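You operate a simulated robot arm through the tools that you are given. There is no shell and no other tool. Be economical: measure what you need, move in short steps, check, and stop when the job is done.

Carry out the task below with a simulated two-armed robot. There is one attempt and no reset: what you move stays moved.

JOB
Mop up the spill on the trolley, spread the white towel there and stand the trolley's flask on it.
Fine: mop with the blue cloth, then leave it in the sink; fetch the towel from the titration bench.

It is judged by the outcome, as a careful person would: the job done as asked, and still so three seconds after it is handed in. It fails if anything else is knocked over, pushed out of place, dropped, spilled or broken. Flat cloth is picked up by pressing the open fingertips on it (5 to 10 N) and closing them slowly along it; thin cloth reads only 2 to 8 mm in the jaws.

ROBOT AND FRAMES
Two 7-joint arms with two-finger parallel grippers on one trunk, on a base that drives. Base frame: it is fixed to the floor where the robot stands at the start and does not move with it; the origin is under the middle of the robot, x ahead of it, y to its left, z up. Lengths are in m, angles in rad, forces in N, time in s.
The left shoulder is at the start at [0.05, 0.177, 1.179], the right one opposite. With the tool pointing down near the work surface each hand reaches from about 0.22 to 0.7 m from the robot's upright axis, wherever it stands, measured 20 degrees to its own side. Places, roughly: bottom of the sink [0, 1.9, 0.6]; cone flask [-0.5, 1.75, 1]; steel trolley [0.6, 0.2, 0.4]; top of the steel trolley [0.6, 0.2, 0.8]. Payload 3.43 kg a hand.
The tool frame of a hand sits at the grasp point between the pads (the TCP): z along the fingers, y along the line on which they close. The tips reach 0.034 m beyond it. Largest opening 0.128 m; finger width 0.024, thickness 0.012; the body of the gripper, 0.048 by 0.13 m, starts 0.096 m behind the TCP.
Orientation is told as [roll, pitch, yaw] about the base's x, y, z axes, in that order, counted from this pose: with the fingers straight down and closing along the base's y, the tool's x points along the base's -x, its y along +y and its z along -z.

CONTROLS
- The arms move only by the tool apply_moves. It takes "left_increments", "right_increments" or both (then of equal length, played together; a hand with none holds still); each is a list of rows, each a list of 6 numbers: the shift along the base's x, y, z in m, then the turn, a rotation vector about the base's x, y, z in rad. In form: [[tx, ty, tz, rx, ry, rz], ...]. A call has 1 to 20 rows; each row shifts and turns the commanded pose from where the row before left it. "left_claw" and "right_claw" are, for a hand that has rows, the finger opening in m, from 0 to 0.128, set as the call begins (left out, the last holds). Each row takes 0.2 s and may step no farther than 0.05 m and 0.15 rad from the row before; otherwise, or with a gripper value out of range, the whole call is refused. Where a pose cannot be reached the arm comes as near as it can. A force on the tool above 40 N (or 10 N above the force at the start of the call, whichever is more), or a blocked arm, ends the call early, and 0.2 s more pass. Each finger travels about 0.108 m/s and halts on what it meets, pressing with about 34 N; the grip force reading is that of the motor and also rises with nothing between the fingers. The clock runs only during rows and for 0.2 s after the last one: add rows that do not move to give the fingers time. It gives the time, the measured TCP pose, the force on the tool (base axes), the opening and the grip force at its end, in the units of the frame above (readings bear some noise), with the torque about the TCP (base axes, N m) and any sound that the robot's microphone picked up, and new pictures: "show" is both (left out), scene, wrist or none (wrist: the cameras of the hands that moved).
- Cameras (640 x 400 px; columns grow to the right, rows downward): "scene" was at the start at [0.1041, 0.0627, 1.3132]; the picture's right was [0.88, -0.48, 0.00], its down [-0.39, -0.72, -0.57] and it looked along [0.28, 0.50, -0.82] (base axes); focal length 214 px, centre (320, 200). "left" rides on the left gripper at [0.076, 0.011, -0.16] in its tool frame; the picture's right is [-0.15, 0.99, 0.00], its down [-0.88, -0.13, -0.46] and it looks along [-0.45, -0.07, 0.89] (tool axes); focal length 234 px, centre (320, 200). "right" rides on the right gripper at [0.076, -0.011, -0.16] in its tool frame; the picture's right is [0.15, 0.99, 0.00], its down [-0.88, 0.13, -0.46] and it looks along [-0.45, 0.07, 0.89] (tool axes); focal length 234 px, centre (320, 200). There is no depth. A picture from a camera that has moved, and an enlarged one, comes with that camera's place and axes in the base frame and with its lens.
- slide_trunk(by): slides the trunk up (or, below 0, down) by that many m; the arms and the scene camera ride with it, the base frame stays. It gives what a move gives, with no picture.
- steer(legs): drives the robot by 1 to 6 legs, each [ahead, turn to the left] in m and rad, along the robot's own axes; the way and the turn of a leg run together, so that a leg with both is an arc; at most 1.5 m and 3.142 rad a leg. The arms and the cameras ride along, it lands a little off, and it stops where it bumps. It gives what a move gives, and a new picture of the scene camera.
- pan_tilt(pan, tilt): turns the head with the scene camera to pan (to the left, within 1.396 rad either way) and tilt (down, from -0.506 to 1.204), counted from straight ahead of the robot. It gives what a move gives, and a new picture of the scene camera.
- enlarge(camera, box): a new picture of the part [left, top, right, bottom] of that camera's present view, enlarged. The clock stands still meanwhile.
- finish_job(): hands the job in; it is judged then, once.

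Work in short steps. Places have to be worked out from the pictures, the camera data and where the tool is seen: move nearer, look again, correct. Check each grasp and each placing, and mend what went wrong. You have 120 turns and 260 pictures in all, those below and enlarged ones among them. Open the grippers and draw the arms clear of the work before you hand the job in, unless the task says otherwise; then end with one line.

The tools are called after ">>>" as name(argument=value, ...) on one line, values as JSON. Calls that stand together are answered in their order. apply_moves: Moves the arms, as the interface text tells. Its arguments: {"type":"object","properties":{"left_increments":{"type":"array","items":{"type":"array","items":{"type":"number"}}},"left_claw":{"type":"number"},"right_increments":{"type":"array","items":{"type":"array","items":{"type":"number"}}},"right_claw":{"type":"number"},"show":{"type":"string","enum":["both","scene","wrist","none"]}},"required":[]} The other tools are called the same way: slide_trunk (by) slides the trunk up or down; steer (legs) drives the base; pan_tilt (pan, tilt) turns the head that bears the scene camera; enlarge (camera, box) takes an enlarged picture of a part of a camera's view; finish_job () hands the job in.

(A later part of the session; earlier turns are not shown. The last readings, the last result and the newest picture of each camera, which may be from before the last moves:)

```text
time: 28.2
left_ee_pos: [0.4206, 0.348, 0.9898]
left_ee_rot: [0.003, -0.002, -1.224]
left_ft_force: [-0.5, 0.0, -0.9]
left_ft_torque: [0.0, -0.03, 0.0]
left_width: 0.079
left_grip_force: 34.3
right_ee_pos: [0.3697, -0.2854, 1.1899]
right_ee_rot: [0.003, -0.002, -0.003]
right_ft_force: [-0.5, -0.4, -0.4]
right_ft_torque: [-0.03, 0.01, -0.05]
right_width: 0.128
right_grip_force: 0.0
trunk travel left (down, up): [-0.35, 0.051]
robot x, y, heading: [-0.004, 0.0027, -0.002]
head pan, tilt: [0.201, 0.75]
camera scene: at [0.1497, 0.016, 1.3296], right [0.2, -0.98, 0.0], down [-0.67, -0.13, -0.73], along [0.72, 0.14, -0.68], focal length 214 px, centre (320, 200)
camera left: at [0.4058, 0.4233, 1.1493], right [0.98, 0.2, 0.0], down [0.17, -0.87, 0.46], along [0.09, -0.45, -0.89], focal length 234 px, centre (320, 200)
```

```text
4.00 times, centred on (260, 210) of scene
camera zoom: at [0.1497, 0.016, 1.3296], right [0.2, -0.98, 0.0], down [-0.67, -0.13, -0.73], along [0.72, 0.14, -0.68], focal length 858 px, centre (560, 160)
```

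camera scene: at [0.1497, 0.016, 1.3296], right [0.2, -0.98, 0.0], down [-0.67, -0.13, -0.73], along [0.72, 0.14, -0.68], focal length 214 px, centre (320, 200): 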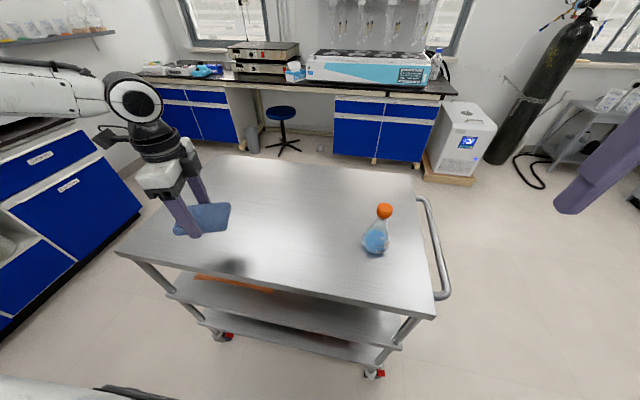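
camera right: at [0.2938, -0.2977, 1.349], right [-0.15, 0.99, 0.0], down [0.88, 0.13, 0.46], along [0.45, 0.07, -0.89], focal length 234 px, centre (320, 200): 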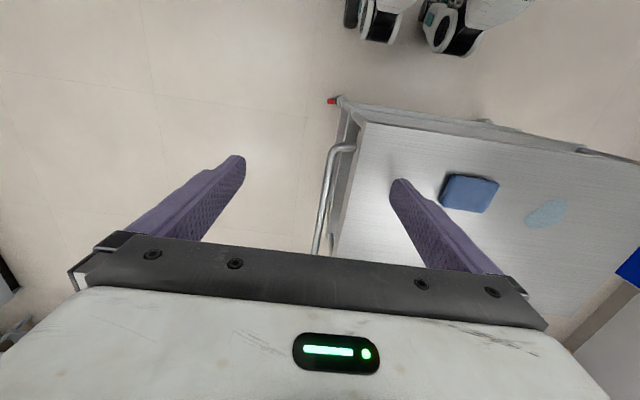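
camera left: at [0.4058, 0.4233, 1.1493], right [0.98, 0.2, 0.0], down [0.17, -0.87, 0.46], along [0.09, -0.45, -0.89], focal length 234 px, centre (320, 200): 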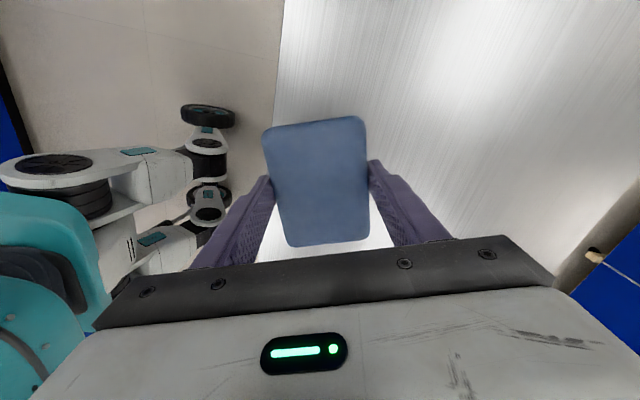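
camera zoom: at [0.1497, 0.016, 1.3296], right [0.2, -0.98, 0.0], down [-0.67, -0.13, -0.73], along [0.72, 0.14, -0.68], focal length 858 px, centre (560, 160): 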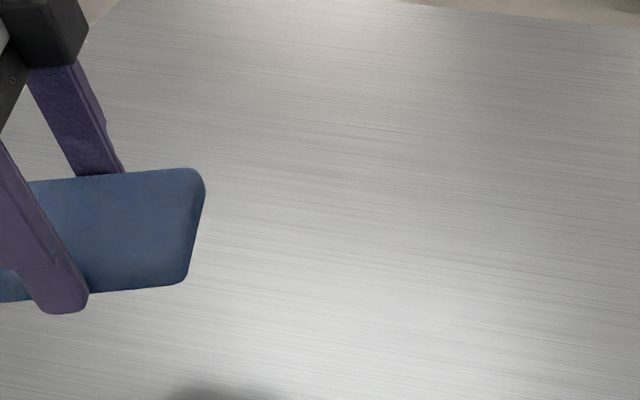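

The spill is gone. I raise the cloth and turn the robot left toward the sink bench.

>>> apply_moves(left_increments=[[-0.02, 0, 0.04, 0, 0, 0], [-0.02, 0, 0.04, 0, 0, 0], [-0.02, 0, 0.04, 0, 0, 0]], show="none")

>>> steer(legs=[[0, 1.571]])

>>> pan_tilt(pan=0.3, tilt=0.4)

```text
time: 29.0
left_ee_pos: [0.356, 0.3493, 1.109]
left_ee_rot: [0.001, -0.002, -1.227]
left_ft_force: [-1.2, 0.2, -0.6]
left_ft_torque: [0.0, -0.03, 0.0]
left_width: 0.0789
left_grip_force: 33.8
right_ee_pos: [0.3682, -0.2863, 1.1905]
right_ee_rot: [0.002, -0.004, -0.004]
right_ft_force: [-0.1, 0.1, 0.8]
right_ft_torque: [-0.02, -0.02, 0.0]
right_width: 0.1279
right_grip_force: 0.0
trunk travel left (down, up): [-0.35, 0.051]
robot x, y, heading: [-0.0016, -0.0002, -0.007]
head pan, tilt: [0.201, 0.75]
```

```text
time: 33.2
left_ee_pos: [-0.3486, 0.3577, 1.1088]
left_ee_rot: [0.004, -0.003, 0.347]
left_ft_force: [-0.1, 0.0, -0.3]
left_ft_torque: [0.0, 0.03, 0.02]
left_width: 0.0789
left_grip_force: 33.8
right_ee_pos: [0.2865, 0.3709, 1.1899]
right_ee_rot: [0.002, -0.001, 1.568]
right_ft_force: [-0.9, -0.6, 0.3]
right_ft_torque: [-0.03, 0.02, 0.0]
right_width: 0.1282
right_grip_force: 0.1
trunk travel left (down, up): [-0.35, 0.051]
robot x, y, heading: [0.0021, -0.0015, 1.573]
head pan, tilt: [0.201, 0.75]
camera scene: at [-0.017, 0.1507, 1.3294], right [0.98, 0.2, 0.0], down [0.13, -0.67, -0.73], along [-0.14, 0.72, -0.68], focal length 214 px, centre (320, 200)
```

scene: 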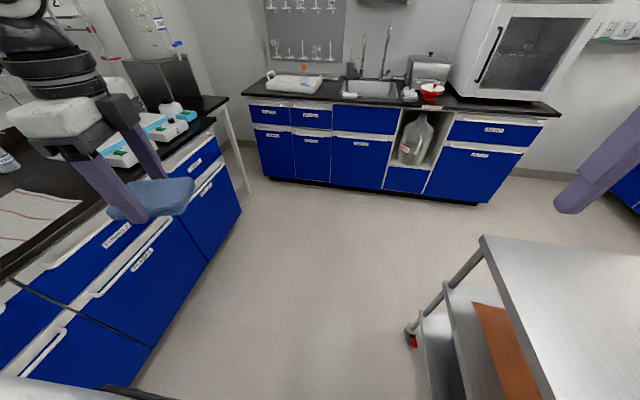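

```text
time: 34.0
left_ee_pos: [-0.3494, 0.3577, 1.1077]
left_ee_rot: [0.002, -0.001, 0.345]
left_ft_force: [-0.3, 0.4, 0.0]
left_ft_torque: [-0.03, -0.01, -0.02]
left_width: 0.0789
left_grip_force: 34.0
right_ee_pos: [0.2869, 0.3698, 1.1902]
right_ee_rot: [0.002, -0.001, 1.566]
right_ft_force: [-0.1, -1.2, -0.1]
right_ft_torque: [-0.01, 0.0, 0.04]
right_width: 0.1282
right_grip_force: 0.0
trunk travel left (down, up): [-0.35, 0.051]
robot x, y, heading: [0.0013, 0.0031, 1.568]
head pan, tilt: [0.3, 0.4]
camera scene: at [-0.0277, 0.1581, 1.3605], right [0.96, 0.29, 0.0], down [0.11, -0.37, -0.92], along [-0.27, 0.88, -0.39], focal length 214 px, centre (320, 200)
```

scene: 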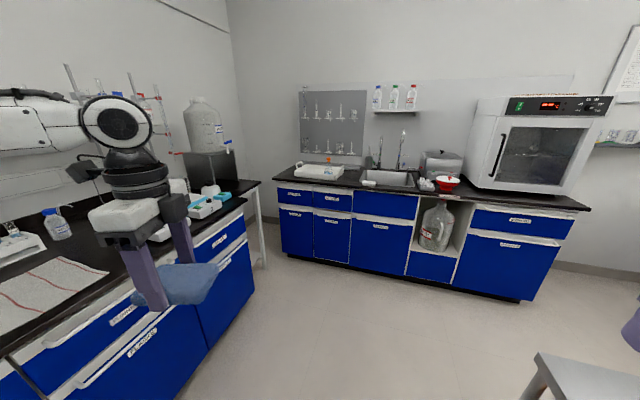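

The white (red-striped) towel lies on the left bench near (−0.85, 0.4), and the sink is ahead at about (0.02,1.74), bench front at y≈1.46. I drive ahead 0.85 m and look.

>>> steer(legs=[[0.85, 0]])

>>> pan_tilt(pan=0.0, tilt=0.6)

```text
time: 38.6
left_ee_pos: [-0.3493, 1.2166, 1.1074]
left_ee_rot: [0.003, -0.003, 0.346]
left_ft_force: [-0.6, 0.4, -0.7]
left_ft_torque: [-0.02, 0.0, 0.0]
left_width: 0.0787
left_grip_force: 34.1
right_ee_pos: [0.2858, 1.2305, 1.1896]
right_ee_rot: [0.002, -0.002, 1.571]
right_ft_force: [0.1, 0.2, -0.1]
right_ft_torque: [0.01, 0.02, -0.03]
right_width: 0.128
right_grip_force: 0.1
trunk travel left (down, up): [-0.35, 0.051]
robot x, y, heading: [0.0017, 0.8608, 1.574]
head pan, tilt: [0.3, 0.4]
camera scene: at [-0.0277, 1.0178, 1.3605], right [0.95, 0.3, 0.0], down [0.12, -0.37, -0.92], along [-0.27, 0.88, -0.39], focal length 214 px, centre (320, 200)
```

scene: 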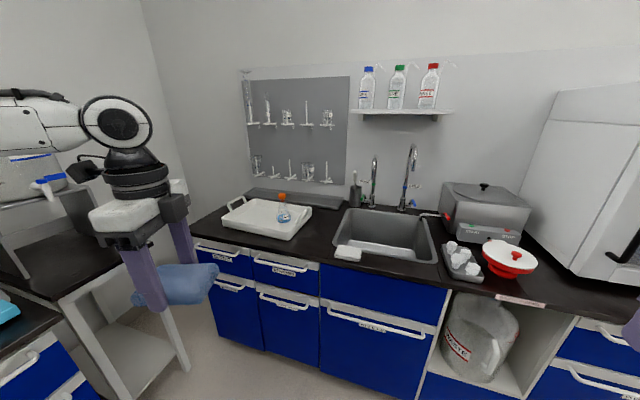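

```text
time: 39.4
left_ee_pos: [-0.3489, 1.2171, 1.1093]
left_ee_rot: [0.002, -0.001, 0.349]
left_ft_force: [0.1, 0.5, -0.9]
left_ft_torque: [0.03, 0.01, -0.02]
left_width: 0.0787
left_grip_force: 33.4
right_ee_pos: [0.2856, 1.2295, 1.1895]
right_ee_rot: [0.002, -0.002, 1.572]
right_ft_force: [-0.2, -0.8, -0.1]
right_ft_torque: [0.01, 0.01, 0.01]
right_width: 0.1281
right_grip_force: 0.0
trunk travel left (down, up): [-0.35, 0.051]
robot x, y, heading: [-0.0003, 0.8583, 1.575]
head pan, tilt: [0.0, 0.6]
camera scene: at [-0.0004, 1.0174, 1.3424], right [1.0, 0.0, 0.0], down [0.0, -0.56, -0.83], along [0.0, 0.83, -0.56], focal length 214 px, centre (320, 200)
```

scene: 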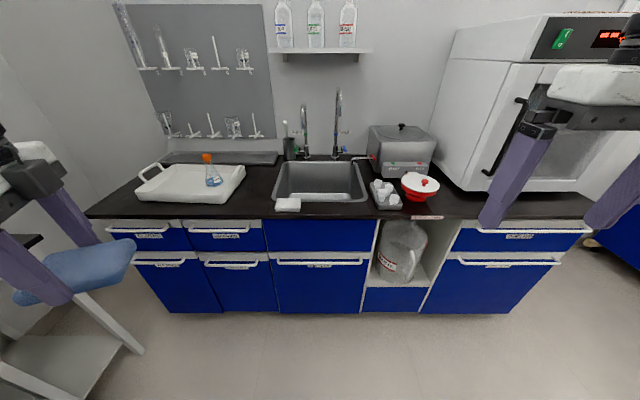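

Sink opening is about x −0.19…0.18, y 1.72…2.05, rim z≈0.88. I draw the right hand in, bring the cloth toward the middle, then drive nearer.

>>> apply_moves(left_increments=[[0.04, 0, 0, 0, 0, 0], [0.04, 0, 0, 0, 0, 0], [0.04, 0, 0, 0, 0, 0], [0.04, 0, 0, 0, 0, 0], [0.04, 0, 0, 0, 0, 0]], right_increments=[[0, -0.02, 0, 0, 0, 0], [0, -0.02, 0, 0, 0, 0], [0, -0.02, 0, 0, 0, 0], [0, -0.02, 0, 0, 0, 0], [0, -0.02, 0, 0, 0, 0]], show="none")

>>> steer(legs=[[0.27, 0], [0, -0.3]])

>>> pan_tilt(pan=0.3, tilt=0.95)

```text
time: 40.6
left_ee_pos: [-0.1494, 1.2145, 1.1093]
left_ee_rot: [0.001, 0.001, 0.349]
left_ft_force: [0.1, 0.1, -0.2]
left_ft_torque: [-0.03, 0.01, -0.01]
left_width: 0.0789
left_grip_force: 34.3
right_ee_pos: [0.2854, 1.1297, 1.1901]
right_ee_rot: [0.004, 0.001, 1.57]
right_ft_force: [0.1, 0.3, -0.9]
right_ft_torque: [-0.05, 0.01, 0.02]
right_width: 0.1282
right_grip_force: 0.1
trunk travel left (down, up): [-0.35, 0.051]
robot x, y, heading: [0.0001, 0.8538, 1.573]
head pan, tilt: [0.0, 0.6]
```

```text
time: 43.5
left_ee_pos: [-0.0372, 1.5148, 1.1097]
left_ee_rot: [0.003, 0.0, 0.044]
left_ft_force: [-0.3, 0.1, -1.2]
left_ft_torque: [-0.01, 0.03, 0.0]
left_width: 0.0786
left_grip_force: 33.7
right_ee_pos: [0.3544, 1.304, 1.1907]
right_ee_rot: [0.001, -0.001, 1.269]
right_ft_force: [-0.8, 0.2, -0.1]
right_ft_torque: [0.0, 0.01, -0.03]
right_width: 0.128
right_grip_force: 0.1
trunk travel left (down, up): [-0.35, 0.051]
robot x, y, heading: [0.0014, 1.1316, 1.271]
head pan, tilt: [0.0, 0.6]
camera scene: at [0.0466, 1.2812, 1.3423], right [0.95, -0.3, 0.0], down [-0.17, -0.54, -0.83], along [0.24, 0.79, -0.56], focal length 214 px, centre (320, 200)
```

scene: 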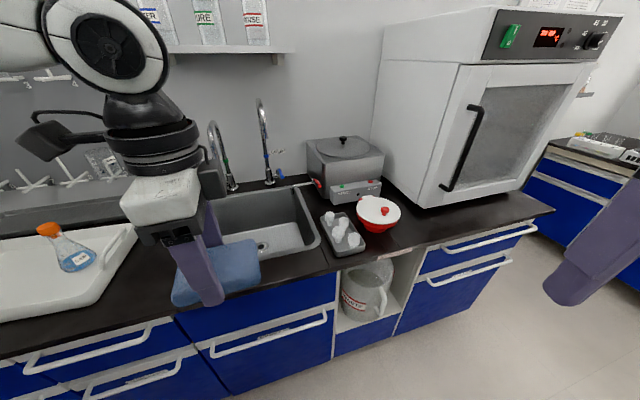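

```text
time: 44.4
left_ee_pos: [-0.0375, 1.5152, 1.1094]
left_ee_rot: [0.003, -0.003, 0.044]
left_ft_force: [0.6, 0.3, 0.4]
left_ft_torque: [0.0, 0.02, -0.02]
left_width: 0.079
left_grip_force: 34.1
right_ee_pos: [0.3539, 1.303, 1.1897]
right_ee_rot: [0.001, -0.002, 1.27]
right_ft_force: [0.7, -0.3, -0.1]
right_ft_torque: [0.02, 0.02, 0.02]
right_width: 0.1282
right_grip_force: 0.0
trunk travel left (down, up): [-0.35, 0.051]
robot x, y, heading: [-0.0007, 1.134, 1.27]
head pan, tilt: [0.3, 0.949]
camera scene: at [0.0201, 1.2697, 1.314], right [1.0, 0.0, 0.0], down [0.0, -0.81, -0.58], along [0.0, 0.58, -0.81], focal length 214 px, centre (320, 200)
```

scene: 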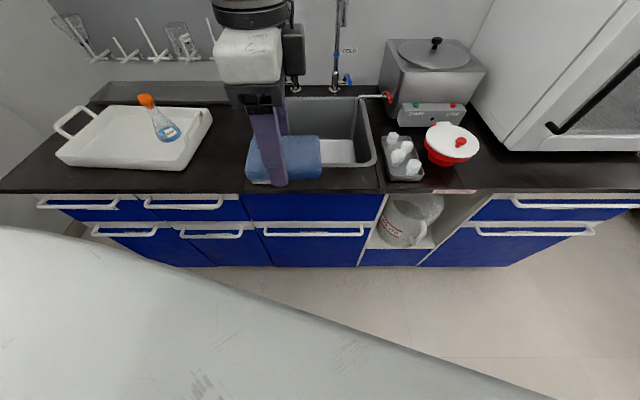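

I edge 0.1 m nearer, then bring the cloth over the sink middle at about (0, 1.83) keeping it high above the rim.

>>> steer(legs=[[0.1, 0]])

>>> apply_moves(left_increments=[[0, 0.045, 0, 0, 0, 0], [0, 0.045, 0, 0, 0, 0], [0, 0.045, 0, 0, 0, 0], [0, 0.045, 0, 0, 0, 0], [0, 0.035, 0, 0, 0, 0]])

```text
time: 45.5
left_ee_pos: [-0.0085, 1.6094, 1.1079]
left_ee_rot: [0.002, -0.001, 0.044]
left_ft_force: [0.2, 0.3, -1.1]
left_ft_torque: [-0.03, 0.0, 0.01]
left_width: 0.079
left_grip_force: 33.8
right_ee_pos: [0.384, 1.3973, 1.1898]
right_ee_rot: [0.002, -0.001, 1.267]
right_ft_force: [-0.8, -0.4, -0.4]
right_ft_torque: [-0.02, 0.0, 0.02]
right_width: 0.1281
right_grip_force: 0.0
trunk travel left (down, up): [-0.35, 0.051]
robot x, y, heading: [0.0291, 1.2258, 1.263]
head pan, tilt: [0.3, 0.949]
camera scene: at [0.0499, 1.3642, 1.3138], right [1.0, 0.0, 0.0], down [0.0, -0.81, -0.58], along [0.0, 0.58, -0.81], focal length 214 px, centre (320, 200)
```

scene: 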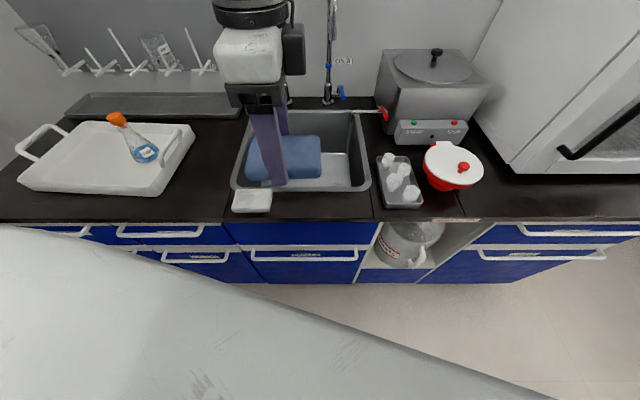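

```text
time: 46.7
left_ee_pos: [-0.0259, 1.812, 1.1041]
left_ee_rot: [0.002, -0.002, 0.045]
left_ft_force: [0.5, -0.5, -0.6]
left_ft_torque: [-0.02, 0.01, 0.02]
left_width: 0.0789
left_grip_force: 33.9
left hand out of reach, approached as far as the arm can: row 5
right_ee_pos: [0.3829, 1.397, 1.1904]
right_ee_rot: [0.002, -0.001, 1.265]
right_ft_force: [-0.3, 0.2, 0.0]
right_ft_torque: [0.02, -0.05, 0.0]
right_width: 0.1281
right_grip_force: 0.0
trunk travel left (down, up): [-0.35, 0.051]
robot x, y, heading: [0.0301, 1.225, 1.262]
head pan, tilt: [0.3, 0.949]
camera scene: at [0.0493, 1.3629, 1.314], right [1.0, 0.0, 0.0], down [0.0, -0.81, -0.58], along [0.0, 0.58, -0.81], focal length 214 px, centre (320, 200)
camera left: at [-0.103, 1.8193, 1.2639], right [0.1, 0.99, 0.0], down [0.88, -0.09, 0.46], along [0.46, -0.04, -0.89], focal length 234 px, centre (320, 200)
```

scene: 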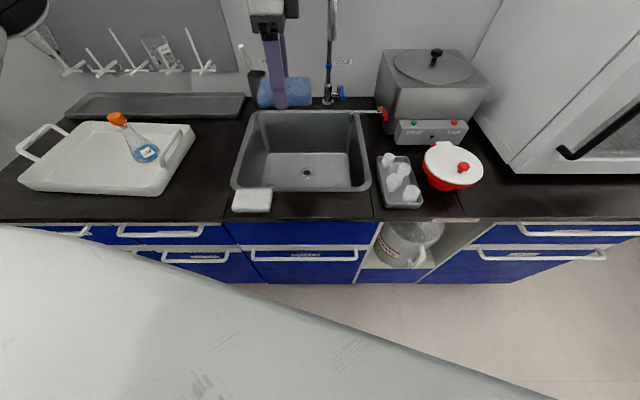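
left: 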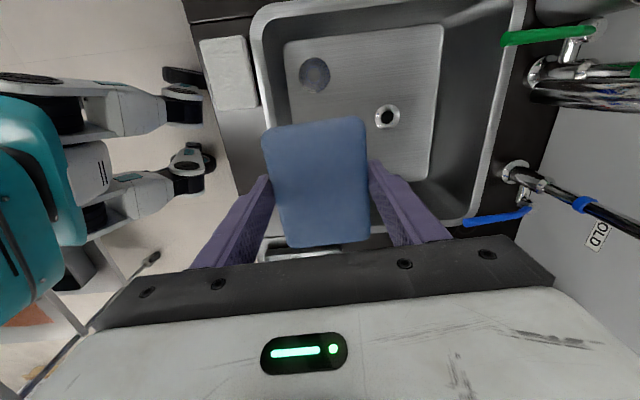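

The cloth is over the sink, near the reach edge at this height. I lower to z≈0.97 and shift to y≈1.85.

>>> apply_moves(left_increments=[[0.01, 0, -0.035, 0, 0, 0], [0.01, 0, -0.035, 0, 0, 0], [0, 0.01, -0.035, 0, 0, 0], [0, 0.015, -0.035, 0, 0, 0], [0, 0.015, 0, 0, 0, 0]])

```text
time: 47.9
left_ee_pos: [-0.0395, 1.8238, 0.9706]
left_ee_rot: [0.003, -0.001, 0.046]
left_ft_force: [-1.1, 0.0, -0.9]
left_ft_torque: [0.0, -0.03, 0.01]
left_width: 0.0787
left_grip_force: 33.7
left hand out of reach, approached as far as the arm can: row 1, 2, 3, 4, 5
right_ee_pos: [0.3828, 1.3966, 1.1894]
right_ee_rot: [0.001, -0.002, 1.266]
right_ft_force: [-0.4, 0.0, 0.2]
right_ft_torque: [-0.02, 0.01, 0.02]
right_width: 0.128
right_grip_force: 0.1
trunk travel left (down, up): [-0.35, 0.051]
robot x, y, heading: [0.0292, 1.2231, 1.27]
head pan, tilt: [0.3, 0.949]
camera scene: at [0.0496, 1.3633, 1.3139], right [1.0, 0.0, 0.0], down [0.0, -0.81, -0.58], along [0.0, 0.58, -0.81], focal length 214 px, centre (320, 200)
camera left: at [-0.1159, 1.8312, 1.1303], right [0.1, 0.99, 0.0], down [0.88, -0.09, 0.46], along [0.46, -0.04, -0.89], focal length 234 px, centre (320, 200)
```

scene: 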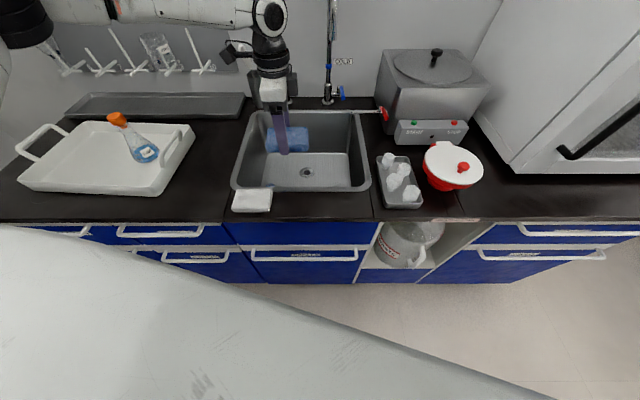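
left: 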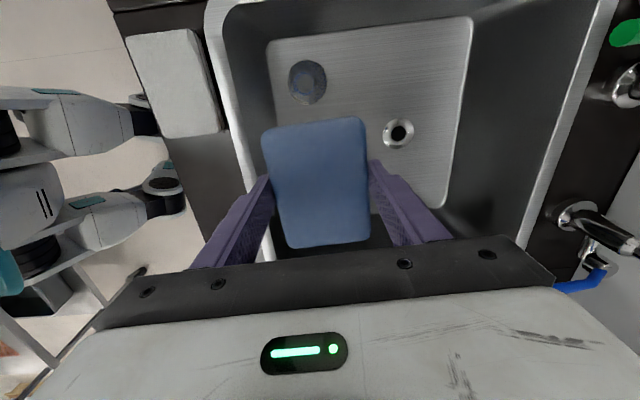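

The wrist attitude limits the reach, so I turn the hand by +0.45 rad (toward its neutral) and try the correction again before going deeper.

>>> apply_moves(left_increments=[[0, 0, 0, 0, 0, 0.15], [0, 0, 0, 0, 0, 0.15], [0, 0, 0, 0, 0, 0.15], [0.015, 0.01, 0, 0, 0, 0], [0.015, 0.01, 0, 0, 0, 0]])

```text
time: 49.1
left_ee_pos: [-0.0351, 1.8208, 0.9801]
left_ee_rot: [0.003, -0.003, 0.496]
left_ft_force: [0.2, -0.2, -1.0]
left_ft_torque: [-0.04, 0.02, 0.0]
left_width: 0.0786
left_grip_force: 34.0
left hand out of reach, approached as far as the arm can: row 4, 5
right_ee_pos: [0.3836, 1.3963, 1.1889]
right_ee_rot: [0.003, -0.001, 1.265]
right_ft_force: [0.3, 0.0, 0.1]
right_ft_torque: [-0.03, 0.01, 0.0]
right_width: 0.128
right_grip_force: 0.1
trunk travel left (down, up): [-0.35, 0.051]
robot x, y, heading: [0.0319, 1.2234, 1.269]
head pan, tilt: [0.3, 0.949]
camera scene: at [0.0496, 1.3633, 1.3139], right [1.0, 0.0, 0.0], down [0.0, -0.81, -0.58], along [0.0, 0.58, -0.81], focal length 214 px, centre (320, 200)
camera left: at [-0.1072, 1.795, 1.1398], right [-0.34, 0.94, 0.0], down [0.84, 0.3, 0.46], along [0.43, 0.16, -0.89], focal length 234 px, centre (320, 200)
```

scene: 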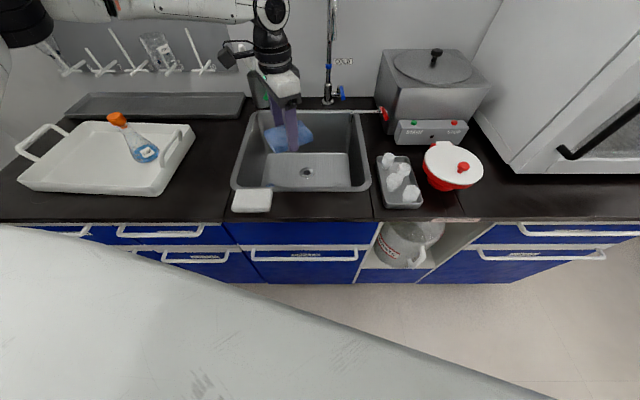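
left: 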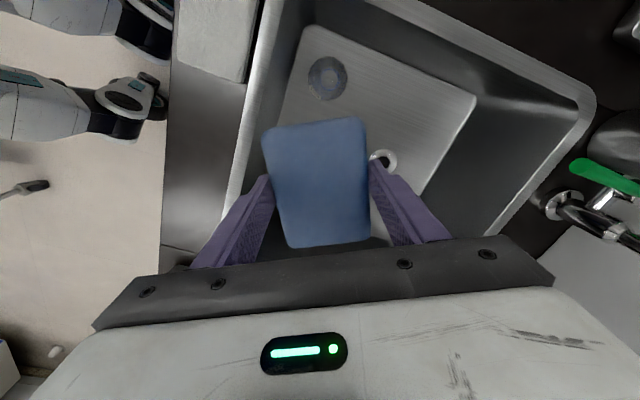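

Still length-limited, so I edge the base 0.06 m nearer, with the cloth staying above the sink rim.

>>> steer(legs=[[0.06, 0]])

>>> apply_moves(left_increments=[[0, -0.01, -0.04, 0, 0, 0], [0, 0, -0.04, 0, 0, 0], [0, 0, -0.04, 0, 0, 0]])

```text
time: 50.1
left_ee_pos: [-0.0177, 1.8792, 0.9788]
left_ee_rot: [0.001, -0.002, 0.493]
left_ft_force: [0.3, 0.5, -1.4]
left_ft_torque: [0.0, 0.04, 0.01]
left_width: 0.0788
left_grip_force: 34.2
right_ee_pos: [0.4012, 1.4558, 1.1889]
right_ee_rot: [0.004, 0.0, 1.265]
right_ft_force: [0.6, 1.5, 0.5]
right_ft_torque: [-0.08, 0.01, 0.0]
right_width: 0.1278
right_grip_force: 0.1
trunk travel left (down, up): [-0.35, 0.051]
robot x, y, heading: [0.0464, 1.2762, 1.267]
head pan, tilt: [0.3, 0.949]
camera scene: at [0.0679, 1.4214, 1.3138], right [1.0, 0.0, 0.0], down [0.0, -0.81, -0.58], along [0.0, 0.58, -0.81], focal length 214 px, centre (320, 200)
```

scene: 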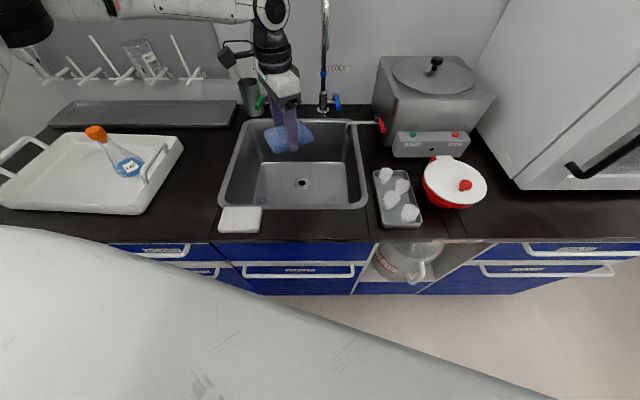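

```text
time: 50.9
left_ee_pos: [-0.0449, 1.8485, 0.8772]
left_ee_rot: [0.004, -0.004, 0.491]
left_ft_force: [-0.1, -0.6, 0.2]
left_ft_torque: [-0.01, 0.02, -0.03]
left_width: 0.0787
left_grip_force: 34.0
left hand out of reach, approached as far as the arm can: row 1, 2, 3
right_ee_pos: [0.401, 1.4545, 1.1897]
right_ee_rot: [0.004, -0.001, 1.267]
right_ft_force: [0.3, 0.2, 0.1]
right_ft_torque: [0.03, 0.03, 0.02]
right_width: 0.1278
right_grip_force: 0.1
trunk travel left (down, up): [-0.35, 0.051]
robot x, y, heading: [0.0452, 1.2847, 1.266]
head pan, tilt: [0.3, 0.949]
camera scene: at [0.0674, 1.4206, 1.3139], right [1.0, 0.0, 0.0], down [0.0, -0.81, -0.58], along [0.0, 0.58, -0.81], focal length 214 px, centre (320, 200)
camera left: at [-0.1163, 1.822, 1.0372], right [-0.34, 0.94, 0.0], down [0.84, 0.3, 0.46], along [0.43, 0.16, -0.89], focal length 234 px, centre (320, 200)
```

scene: 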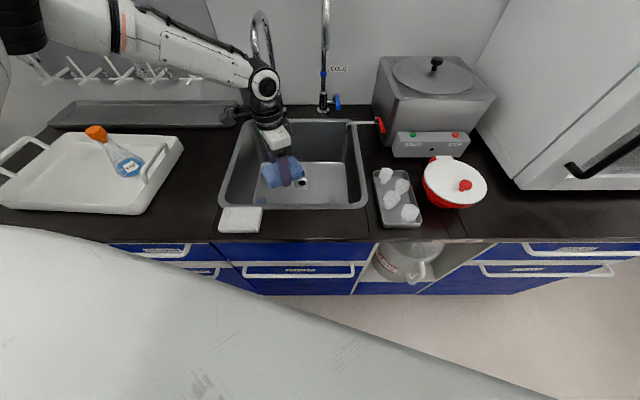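
left: 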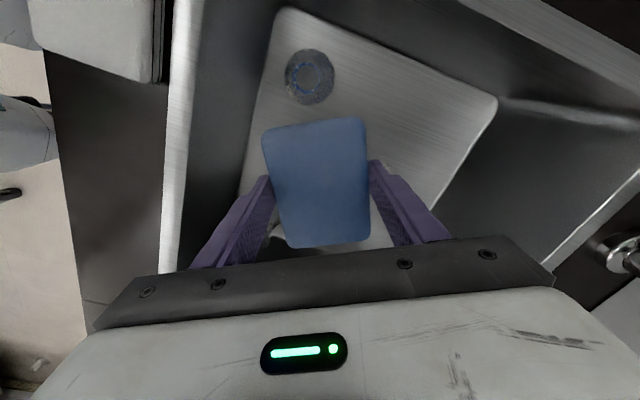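

The trunk can't go down: the elbow hangs over the tray flask. I turn the hand toward its neutral yaw (closing along robot's sideways axis), which should free reach and descend further.

>>> apply_moves(left_increments=[[0, 0, 0.03, 0, 0, 0.15], [0, 0, 0, 0, 0, 0.15], [0, 0, 0, 0, 0, 0.15], [0, 0, 0, 0, 0, 0.15], [0.01, 0, 0, 0, 0, 0.15], [0.015, 0, 0, 0, 0, 0], [0.015, 0, 0, 0, 0, 0], [0, 0, -0.03, 0, 0, 0], [0, 0, -0.03, 0, 0, 0]])

```text
time: 52.9
left_ee_pos: [-0.0358, 1.8274, 0.8683]
left_ee_rot: [0.001, -0.003, 1.243]
left_ft_force: [0.0, 0.2, 0.5]
left_ft_torque: [0.0, 0.0, 0.0]
left_width: 0.0783
left_grip_force: 33.9
left hand out of reach, approached as far as the arm can: row 6, 7, 8, 9
right_ee_pos: [0.4003, 1.4532, 1.1895]
right_ee_rot: [0.0, -0.003, 1.266]
right_ft_force: [0.3, 0.1, -0.1]
right_ft_torque: [0.01, 0.01, -0.01]
right_width: 0.128
right_grip_force: 0.0
trunk travel left (down, up): [-0.35, 0.051]
robot x, y, heading: [0.0464, 1.2793, 1.268]
head pan, tilt: [0.3, 0.949]
camera scene: at [0.0675, 1.4205, 1.3139], right [1.0, 0.0, 0.0], down [0.0, -0.81, -0.58], along [0.0, 0.58, -0.81], focal length 214 px, centre (320, 200)
camera left: at [-0.0706, 1.7589, 1.0292], right [-0.89, 0.46, 0.0], down [0.41, 0.79, 0.46], along [0.21, 0.41, -0.89], focal length 234 px, centre (320, 200)
```

scene: 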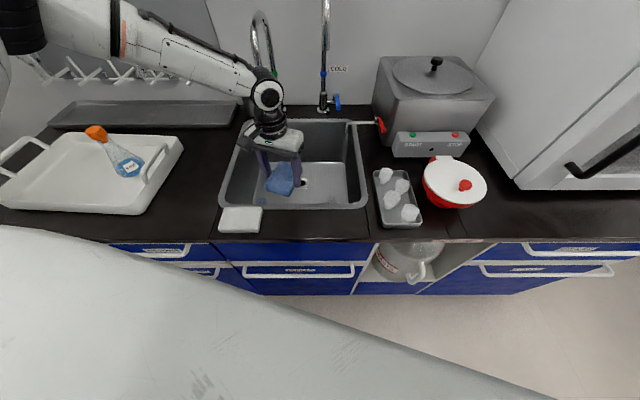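
left: 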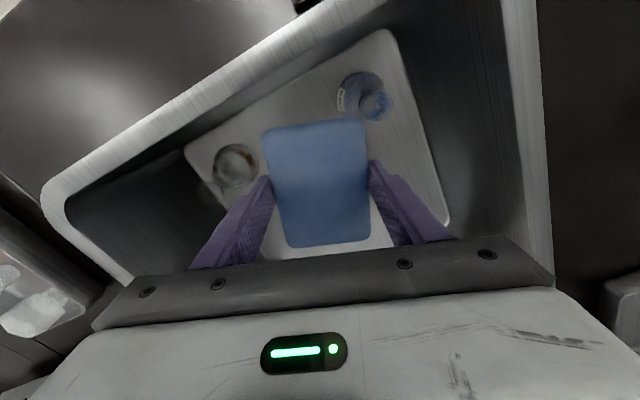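

The arm won't go below z≈0.87 at this distance. I test whether drawing a little toward the front of the sink allows deeper.

>>> apply_moves(left_increments=[[0, -0.015, -0.02, 0, 0, 0], [0, -0.015, -0.02, 0, 0, 0], [0, 0, -0.03, 0, 0, 0], [0, 0, -0.03, 0, 0, 0]])

```text
time: 53.9
left_ee_pos: [-0.0685, 1.7879, 0.8101]
left_ee_rot: [0.0, -0.02, 1.249]
left_ft_force: [5.6, 32.1, 9.5]
left_ft_torque: [0.54, -0.53, 1.31]
left_width: 0.0831
left_grip_force: 33.7
left hand out of reach, approached as far as the arm can: row 1, 2, 3, 4
right_ee_pos: [0.4014, 1.4553, 1.191]
right_ee_rot: [0.003, 0.0, 1.266]
right_ft_force: [0.4, 0.7, -0.5]
right_ft_torque: [-0.01, 0.03, -0.01]
right_width: 0.1278
right_grip_force: 0.0
trunk travel left (down, up): [-0.35, 0.051]
robot x, y, heading: [0.0489, 1.2787, 1.265]
head pan, tilt: [0.3, 0.949]
camera scene: at [0.0682, 1.4224, 1.3138], right [1.0, 0.0, 0.0], down [0.0, -0.81, -0.58], along [0.0, 0.58, -0.81], focal length 214 px, centre (320, 200)
camera left: at [-0.1031, 1.7166, 0.9687], right [-0.89, 0.45, 0.0], down [0.4, 0.78, 0.47], along [0.21, 0.42, -0.88], focal length 234 px, centre (320, 200)
```

scene: 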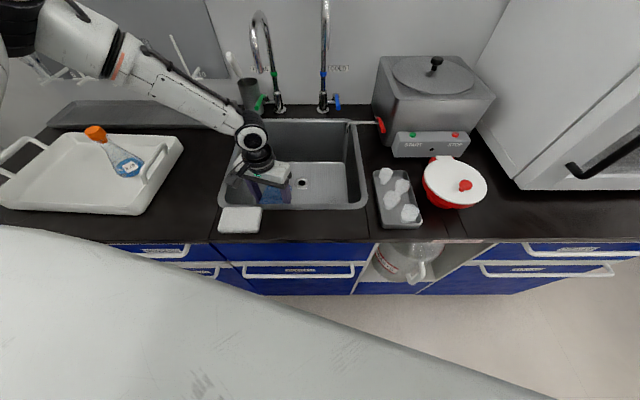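
left: 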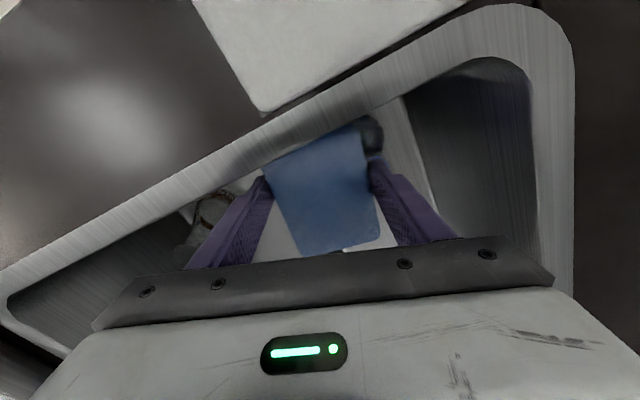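

The pad touched the sink's front wall. I back off (up and away), then edge the base 0.05 m closer for another descent.

>>> apply_moves(left_increments=[[0, 0.01, 0.03, 0, 0, 0], [0.01, 0.02, 0.03, 0, 0, 0], [0.01, 0, 0.01, 0, 0, 0]], show="none")

>>> steer(legs=[[0.05, 0]])

```text
time: 54.7
left_ee_pos: [-0.0499, 1.8083, 0.8768]
left_ee_rot: [0.002, 0.0, 1.244]
left_ft_force: [0.6, 0.4, 0.7]
left_ft_torque: [0.02, -0.02, -0.05]
left_width: 0.0832
left_grip_force: 34.2
right_ee_pos: [0.4003, 1.4542, 1.1889]
right_ee_rot: [0.002, 0.0, 1.266]
right_ft_force: [-0.5, 0.0, 0.6]
right_ft_torque: [0.02, -0.04, -0.03]
right_width: 0.1278
right_grip_force: 0.0
trunk travel left (down, up): [-0.35, 0.051]
robot x, y, heading: [0.0474, 1.2808, 1.263]
head pan, tilt: [0.3, 0.949]
```

```text
time: 55.6
left_ee_pos: [-0.0353, 1.8573, 0.8768]
left_ee_rot: [0.002, 0.0, 1.24]
left_ft_force: [0.1, 0.9, -0.2]
left_ft_torque: [-0.04, 0.0, -0.01]
left_width: 0.0831
left_grip_force: 34.4
right_ee_pos: [0.4155, 1.5024, 1.1895]
right_ee_rot: [0.003, -0.002, 1.266]
right_ft_force: [-0.1, 0.8, 0.0]
right_ft_torque: [-0.04, -0.01, 0.01]
right_width: 0.128
right_grip_force: 0.1
trunk travel left (down, up): [-0.35, 0.051]
robot x, y, heading: [0.0577, 1.326, 1.268]
head pan, tilt: [0.3, 0.949]
camera scene: at [0.0825, 1.4683, 1.3137], right [1.0, 0.0, 0.0], down [0.0, -0.81, -0.58], along [0.0, 0.58, -0.81], focal length 214 px, centre (320, 200)
```

scene: 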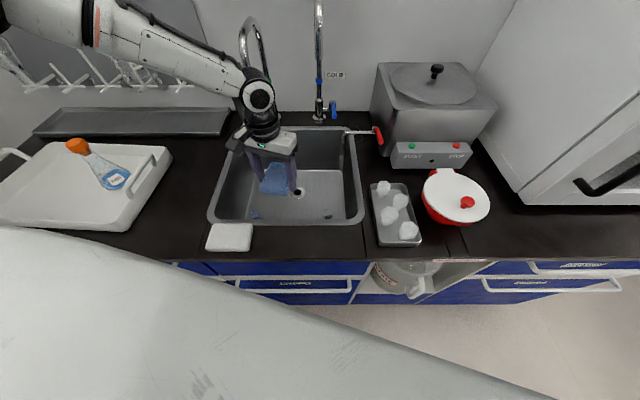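

No bump. I descend further in the sink.

>>> apply_moves(left_increments=[[0.01, -0.005, -0.03, 0, 0, 0], [0.01, 0, -0.03, 0, 0, 0], [0, 0, -0.03, 0, 0, 0]])

```text
time: 56.4
left_ee_pos: [-0.0445, 1.8349, 0.8203]
left_ee_rot: [0.002, -0.004, 1.242]
left_ft_force: [0.1, -0.1, 0.2]
left_ft_torque: [0.03, 0.0, 0.03]
left_width: 0.083
left_grip_force: 34.3
left hand out of reach, approached as far as the arm can: row 2, 3
right_ee_pos: [0.4149, 1.5015, 1.1895]
right_ee_rot: [0.002, -0.001, 1.266]
right_ft_force: [0.0, -0.4, 0.4]
right_ft_torque: [-0.02, 0.0, -0.01]
right_width: 0.1279
right_grip_force: 0.1
trunk travel left (down, up): [-0.35, 0.051]
robot x, y, heading: [0.0623, 1.3272, 1.267]
head pan, tilt: [0.3, 0.949]
camera scene: at [0.0821, 1.4674, 1.3139], right [1.0, 0.0, 0.0], down [0.0, -0.81, -0.58], along [0.0, 0.58, -0.81], focal length 214 px, centre (320, 200)
camera left: at [-0.0789, 1.7657, 0.9802], right [-0.89, 0.46, 0.0], down [0.41, 0.79, 0.46], along [0.21, 0.41, -0.89], focal length 234 px, centre (320, 200)
```

scene: 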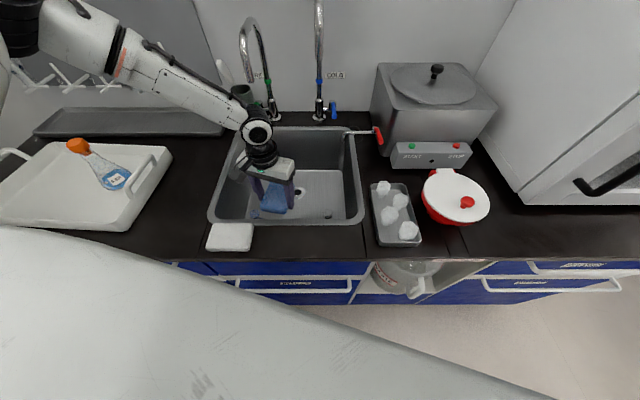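
left: 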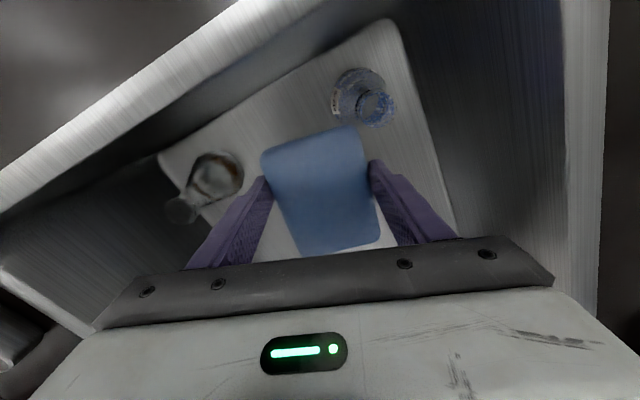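

There seem to be objects in the sink; I enlarge to see before letting go.

>>> enlarge(camera="left", box=[140, 20, 460, 220])

>>> enlarge(camera="scene", box=[190, 120, 382, 240])

```text
2.00 times, centred on (300, 120) of left
camera zoom: at [-0.0789, 1.7657, 0.9802], right [-0.89, 0.46, 0.0], down [0.41, 0.79, 0.46], along [0.21, 0.41, -0.89], focal length 468 px, centre (360, 360)
```

zoom: 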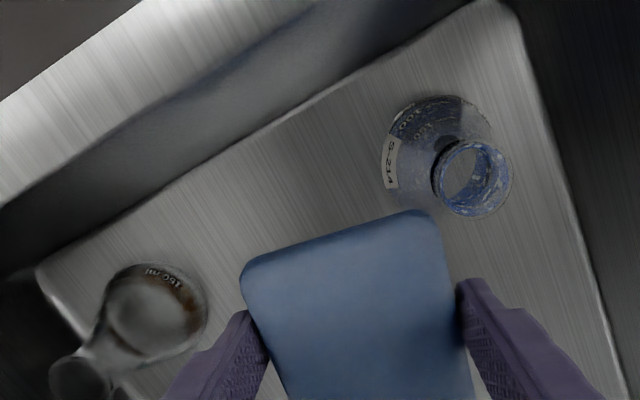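

```text
3.33 times, centred on (286, 180) of scene
camera zoom: at [0.0821, 1.4674, 1.3139], right [1.0, 0.0, 0.0], down [0.0, -0.81, -0.58], along [0.0, 0.58, -0.81], focal length 715 px, centre (433, 267)
```

zoom: 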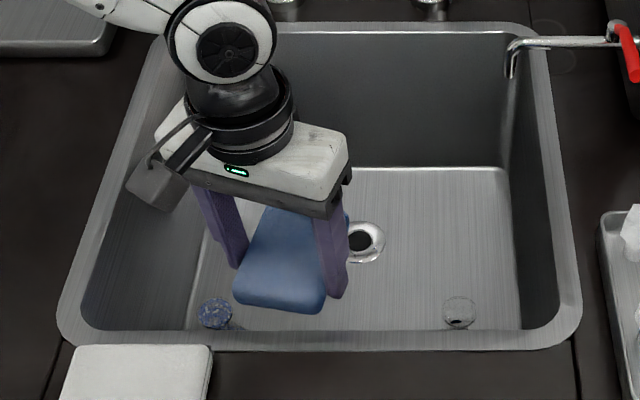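

Good that I looked: two glass flasks stand in the sink's front corners, at about (−0.113,1.805) and (0.135,1.81), tops ≈0.79. I must release between and behind them, so I raise the cloth and turn the robot slightly right to bring it to x≈0.02.

>>> apply_moves(left_increments=[[0, 0.01, 0.035, 0, 0, 0], [0, 0.01, 0.035, 0, 0, 0], [0, 0.01, 0.035, 0, 0, 0]], show="none")

>>> steer(legs=[[0.02, -0.12]])

>>> apply_moves(left_increments=[[0, 0, 0, 0, 0, 0.12], [0, 0, 0, 0, 0, 0.12], [0, 0, -0.02, 0, 0, 0]])

```text
time: 57.2
left_ee_pos: [-0.0443, 1.865, 0.9238]
left_ee_rot: [0.002, -0.002, 1.242]
left_ft_force: [0.4, 0.0, 0.4]
left_ft_torque: [-0.04, -0.01, -0.01]
left_width: 0.0826
left_grip_force: 33.6
right_ee_pos: [0.4152, 1.5012, 1.1898]
right_ee_rot: [0.002, -0.002, 1.265]
right_ft_force: [-0.8, -0.2, 0.2]
right_ft_torque: [0.02, 0.02, 0.02]
right_width: 0.1282
right_grip_force: 0.0
trunk travel left (down, up): [-0.35, 0.051]
robot x, y, heading: [0.0581, 1.3254, 1.265]
head pan, tilt: [0.3, 0.949]
```

```text
time: 58.1
left_ee_pos: [0.0291, 1.8919, 0.9225]
left_ee_rot: [0.004, -0.002, 1.124]
left_ft_force: [0.3, -0.2, -0.4]
left_ft_torque: [0.02, 0.01, 0.01]
left_width: 0.0825
left_grip_force: 33.9
right_ee_pos: [0.441, 1.4761, 1.1893]
right_ee_rot: [0.001, -0.003, 1.146]
right_ft_force: [-0.1, 0.2, -0.6]
right_ft_torque: [-0.04, 0.01, 0.04]
right_width: 0.1279
right_grip_force: 0.0
trunk travel left (down, up): [-0.35, 0.051]
robot x, y, heading: [0.0702, 1.3435, 1.149]
head pan, tilt: [0.3, 0.949]
camera scene: at [0.1064, 1.4825, 1.3139], right [0.99, -0.12, 0.0], down [-0.1, -0.81, -0.58], along [0.07, 0.58, -0.81], focal length 214 px, centre (320, 200)
```

scene: 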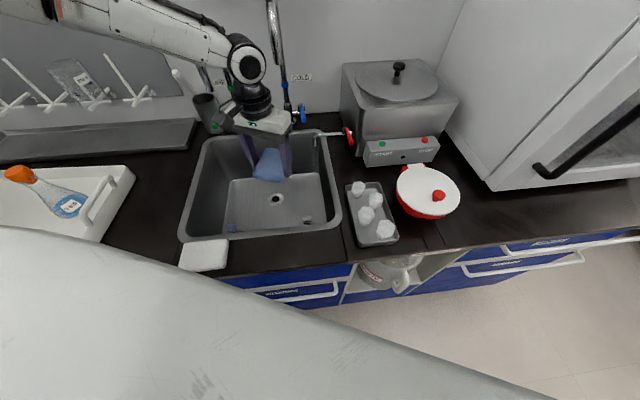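

```text
time: 59.0
left_ee_pos: [0.0285, 1.8912, 0.9025]
left_ee_rot: [0.004, -0.003, 1.364]
left_ft_force: [-0.3, -0.4, 0.1]
left_ft_torque: [-0.01, 0.0, 0.0]
left_width: 0.082
left_grip_force: 33.9
right_ee_pos: [0.4404, 1.4758, 1.1902]
right_ee_rot: [0.002, -0.003, 1.149]
right_ft_force: [0.2, 0.6, -0.4]
right_ft_torque: [0.0, -0.02, 0.01]
right_width: 0.1281
right_grip_force: 0.1
trunk travel left (down, up): [-0.35, 0.051]
robot x, y, heading: [0.071, 1.3449, 1.147]
head pan, tilt: [0.3, 0.949]
camera scene: at [0.1058, 1.4828, 1.3139], right [0.99, -0.12, 0.0], down [-0.1, -0.81, -0.58], along [0.07, 0.58, -0.81], focal length 214 px, centre (320, 200)
camera left: at [0.0032, 1.8199, 1.0624], right [-0.94, 0.35, 0.0], down [0.31, 0.83, 0.46], along [0.16, 0.43, -0.89], focal length 234 px, centre (320, 200)
```

scene: 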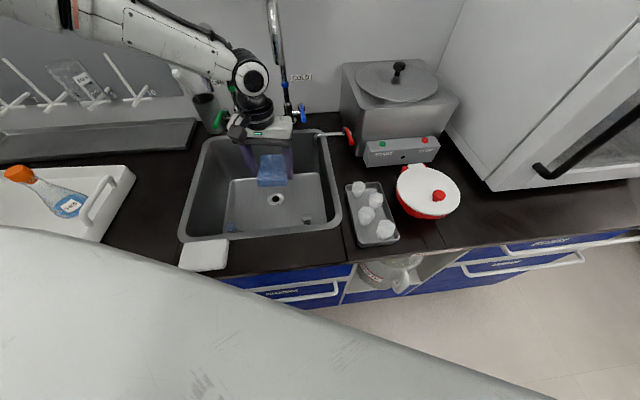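
left: 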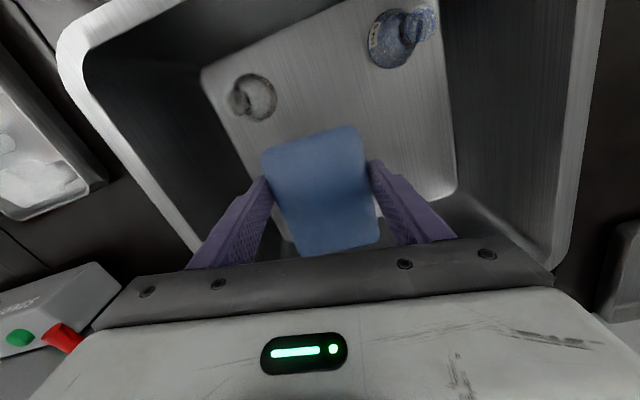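

The cloth is now centred over the clear back-middle of the sink, the flasks well in front. I descend in small steps.

>>> apply_moves(left_increments=[[0, 0, -0.03, 0, 0, 0], [-0.005, 0, -0.03, 0, 0, 0], [-0.005, 0, -0.03, 0, 0, 0]])

```text
time: 59.8
left_ee_pos: [0.0128, 1.8885, 0.8207]
left_ee_rot: [0.001, -0.004, 1.364]
left_ft_force: [0.6, -0.5, 0.5]
left_ft_torque: [0.01, -0.01, 0.0]
left_width: 0.082
left_grip_force: 34.1
left hand out of reach, approached as far as the arm can: row 3
right_ee_pos: [0.4403, 1.4767, 1.1901]
right_ee_rot: [0.001, -0.001, 1.148]
right_ft_force: [-0.2, 1.0, 0.8]
right_ft_torque: [0.01, 0.0, -0.04]
right_width: 0.1282
right_grip_force: 0.1
trunk travel left (down, up): [-0.35, 0.051]
robot x, y, heading: [0.0711, 1.3516, 1.15]
head pan, tilt: [0.3, 0.949]
camera scene: at [0.1055, 1.4824, 1.314], right [0.99, -0.12, 0.0], down [-0.1, -0.81, -0.58], along [0.07, 0.58, -0.81], focal length 214 px, centre (320, 200)
camera left: at [-0.0137, 1.8162, 0.981], right [-0.94, 0.35, 0.0], down [0.31, 0.83, 0.46], along [0.16, 0.43, -0.89], focal length 234 px, centre (320, 200)
```

scene: 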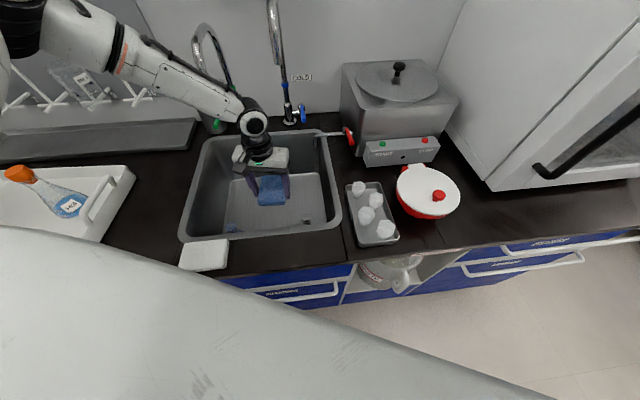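
left: 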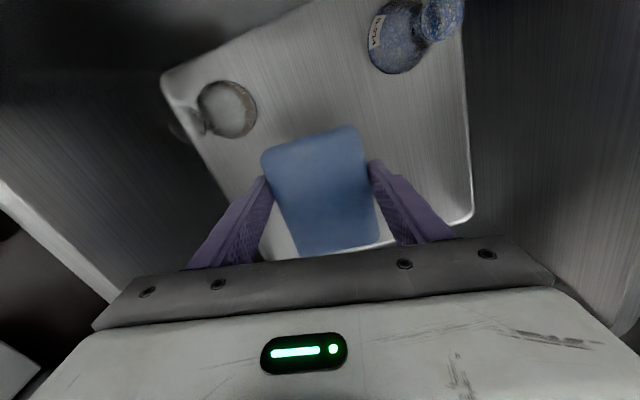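

The pad is low, about 0.12 m above the basin floor, clear of both flasks and as low as the arm safely goes. I release it here.

>>> apply_moves(left_increments=[[0, 0, 0, 0, 0, 0], [0, 0, 0, 0, 0, 0], [0, 0, 0, 0, 0, 0], [0, 0, 0, 0, 0, 0]], left_claw=0.12)

```text
time: 60.8
left_ee_pos: [0.0132, 1.888, 0.8219]
left_ee_rot: [0.002, -0.003, 1.364]
left_ft_force: [0.5, -0.3, -0.5]
left_ft_torque: [0.02, -0.01, -0.01]
left_width: 0.1201
left_grip_force: 0.1
right_ee_pos: [0.4414, 1.476, 1.1895]
right_ee_rot: [0.001, 0.0, 1.148]
right_ft_force: [-0.3, -0.1, -0.3]
right_ft_torque: [-0.01, -0.02, -0.01]
right_width: 0.1279
right_grip_force: 0.1
trunk travel left (down, up): [-0.35, 0.051]
robot x, y, heading: [0.0669, 1.3475, 1.143]
head pan, tilt: [0.3, 0.949]
camera scene: at [0.1058, 1.4824, 1.3139], right [0.99, -0.12, 0.0], down [-0.1, -0.81, -0.58], along [0.07, 0.58, -0.81], focal length 214 px, centre (320, 200)
camera left: at [-0.0133, 1.8161, 0.9815], right [-0.94, 0.35, 0.0], down [0.31, 0.83, 0.46], along [0.16, 0.43, -0.89], focal length 234 px, centre (320, 200)
```

scene: 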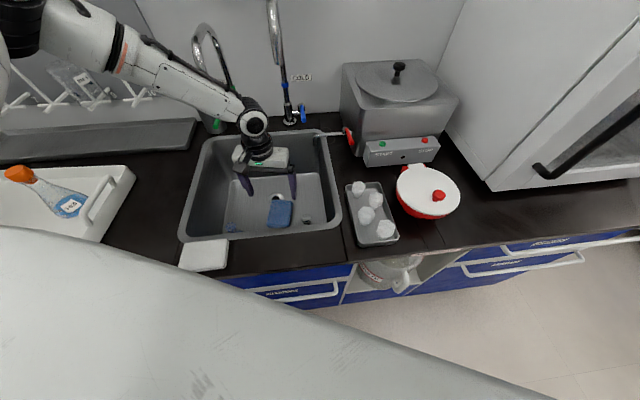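
left: 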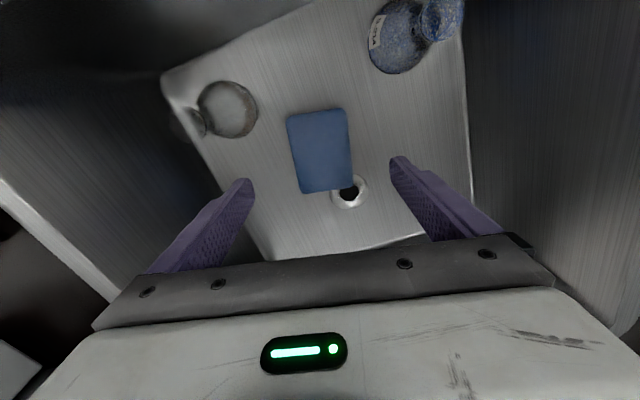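

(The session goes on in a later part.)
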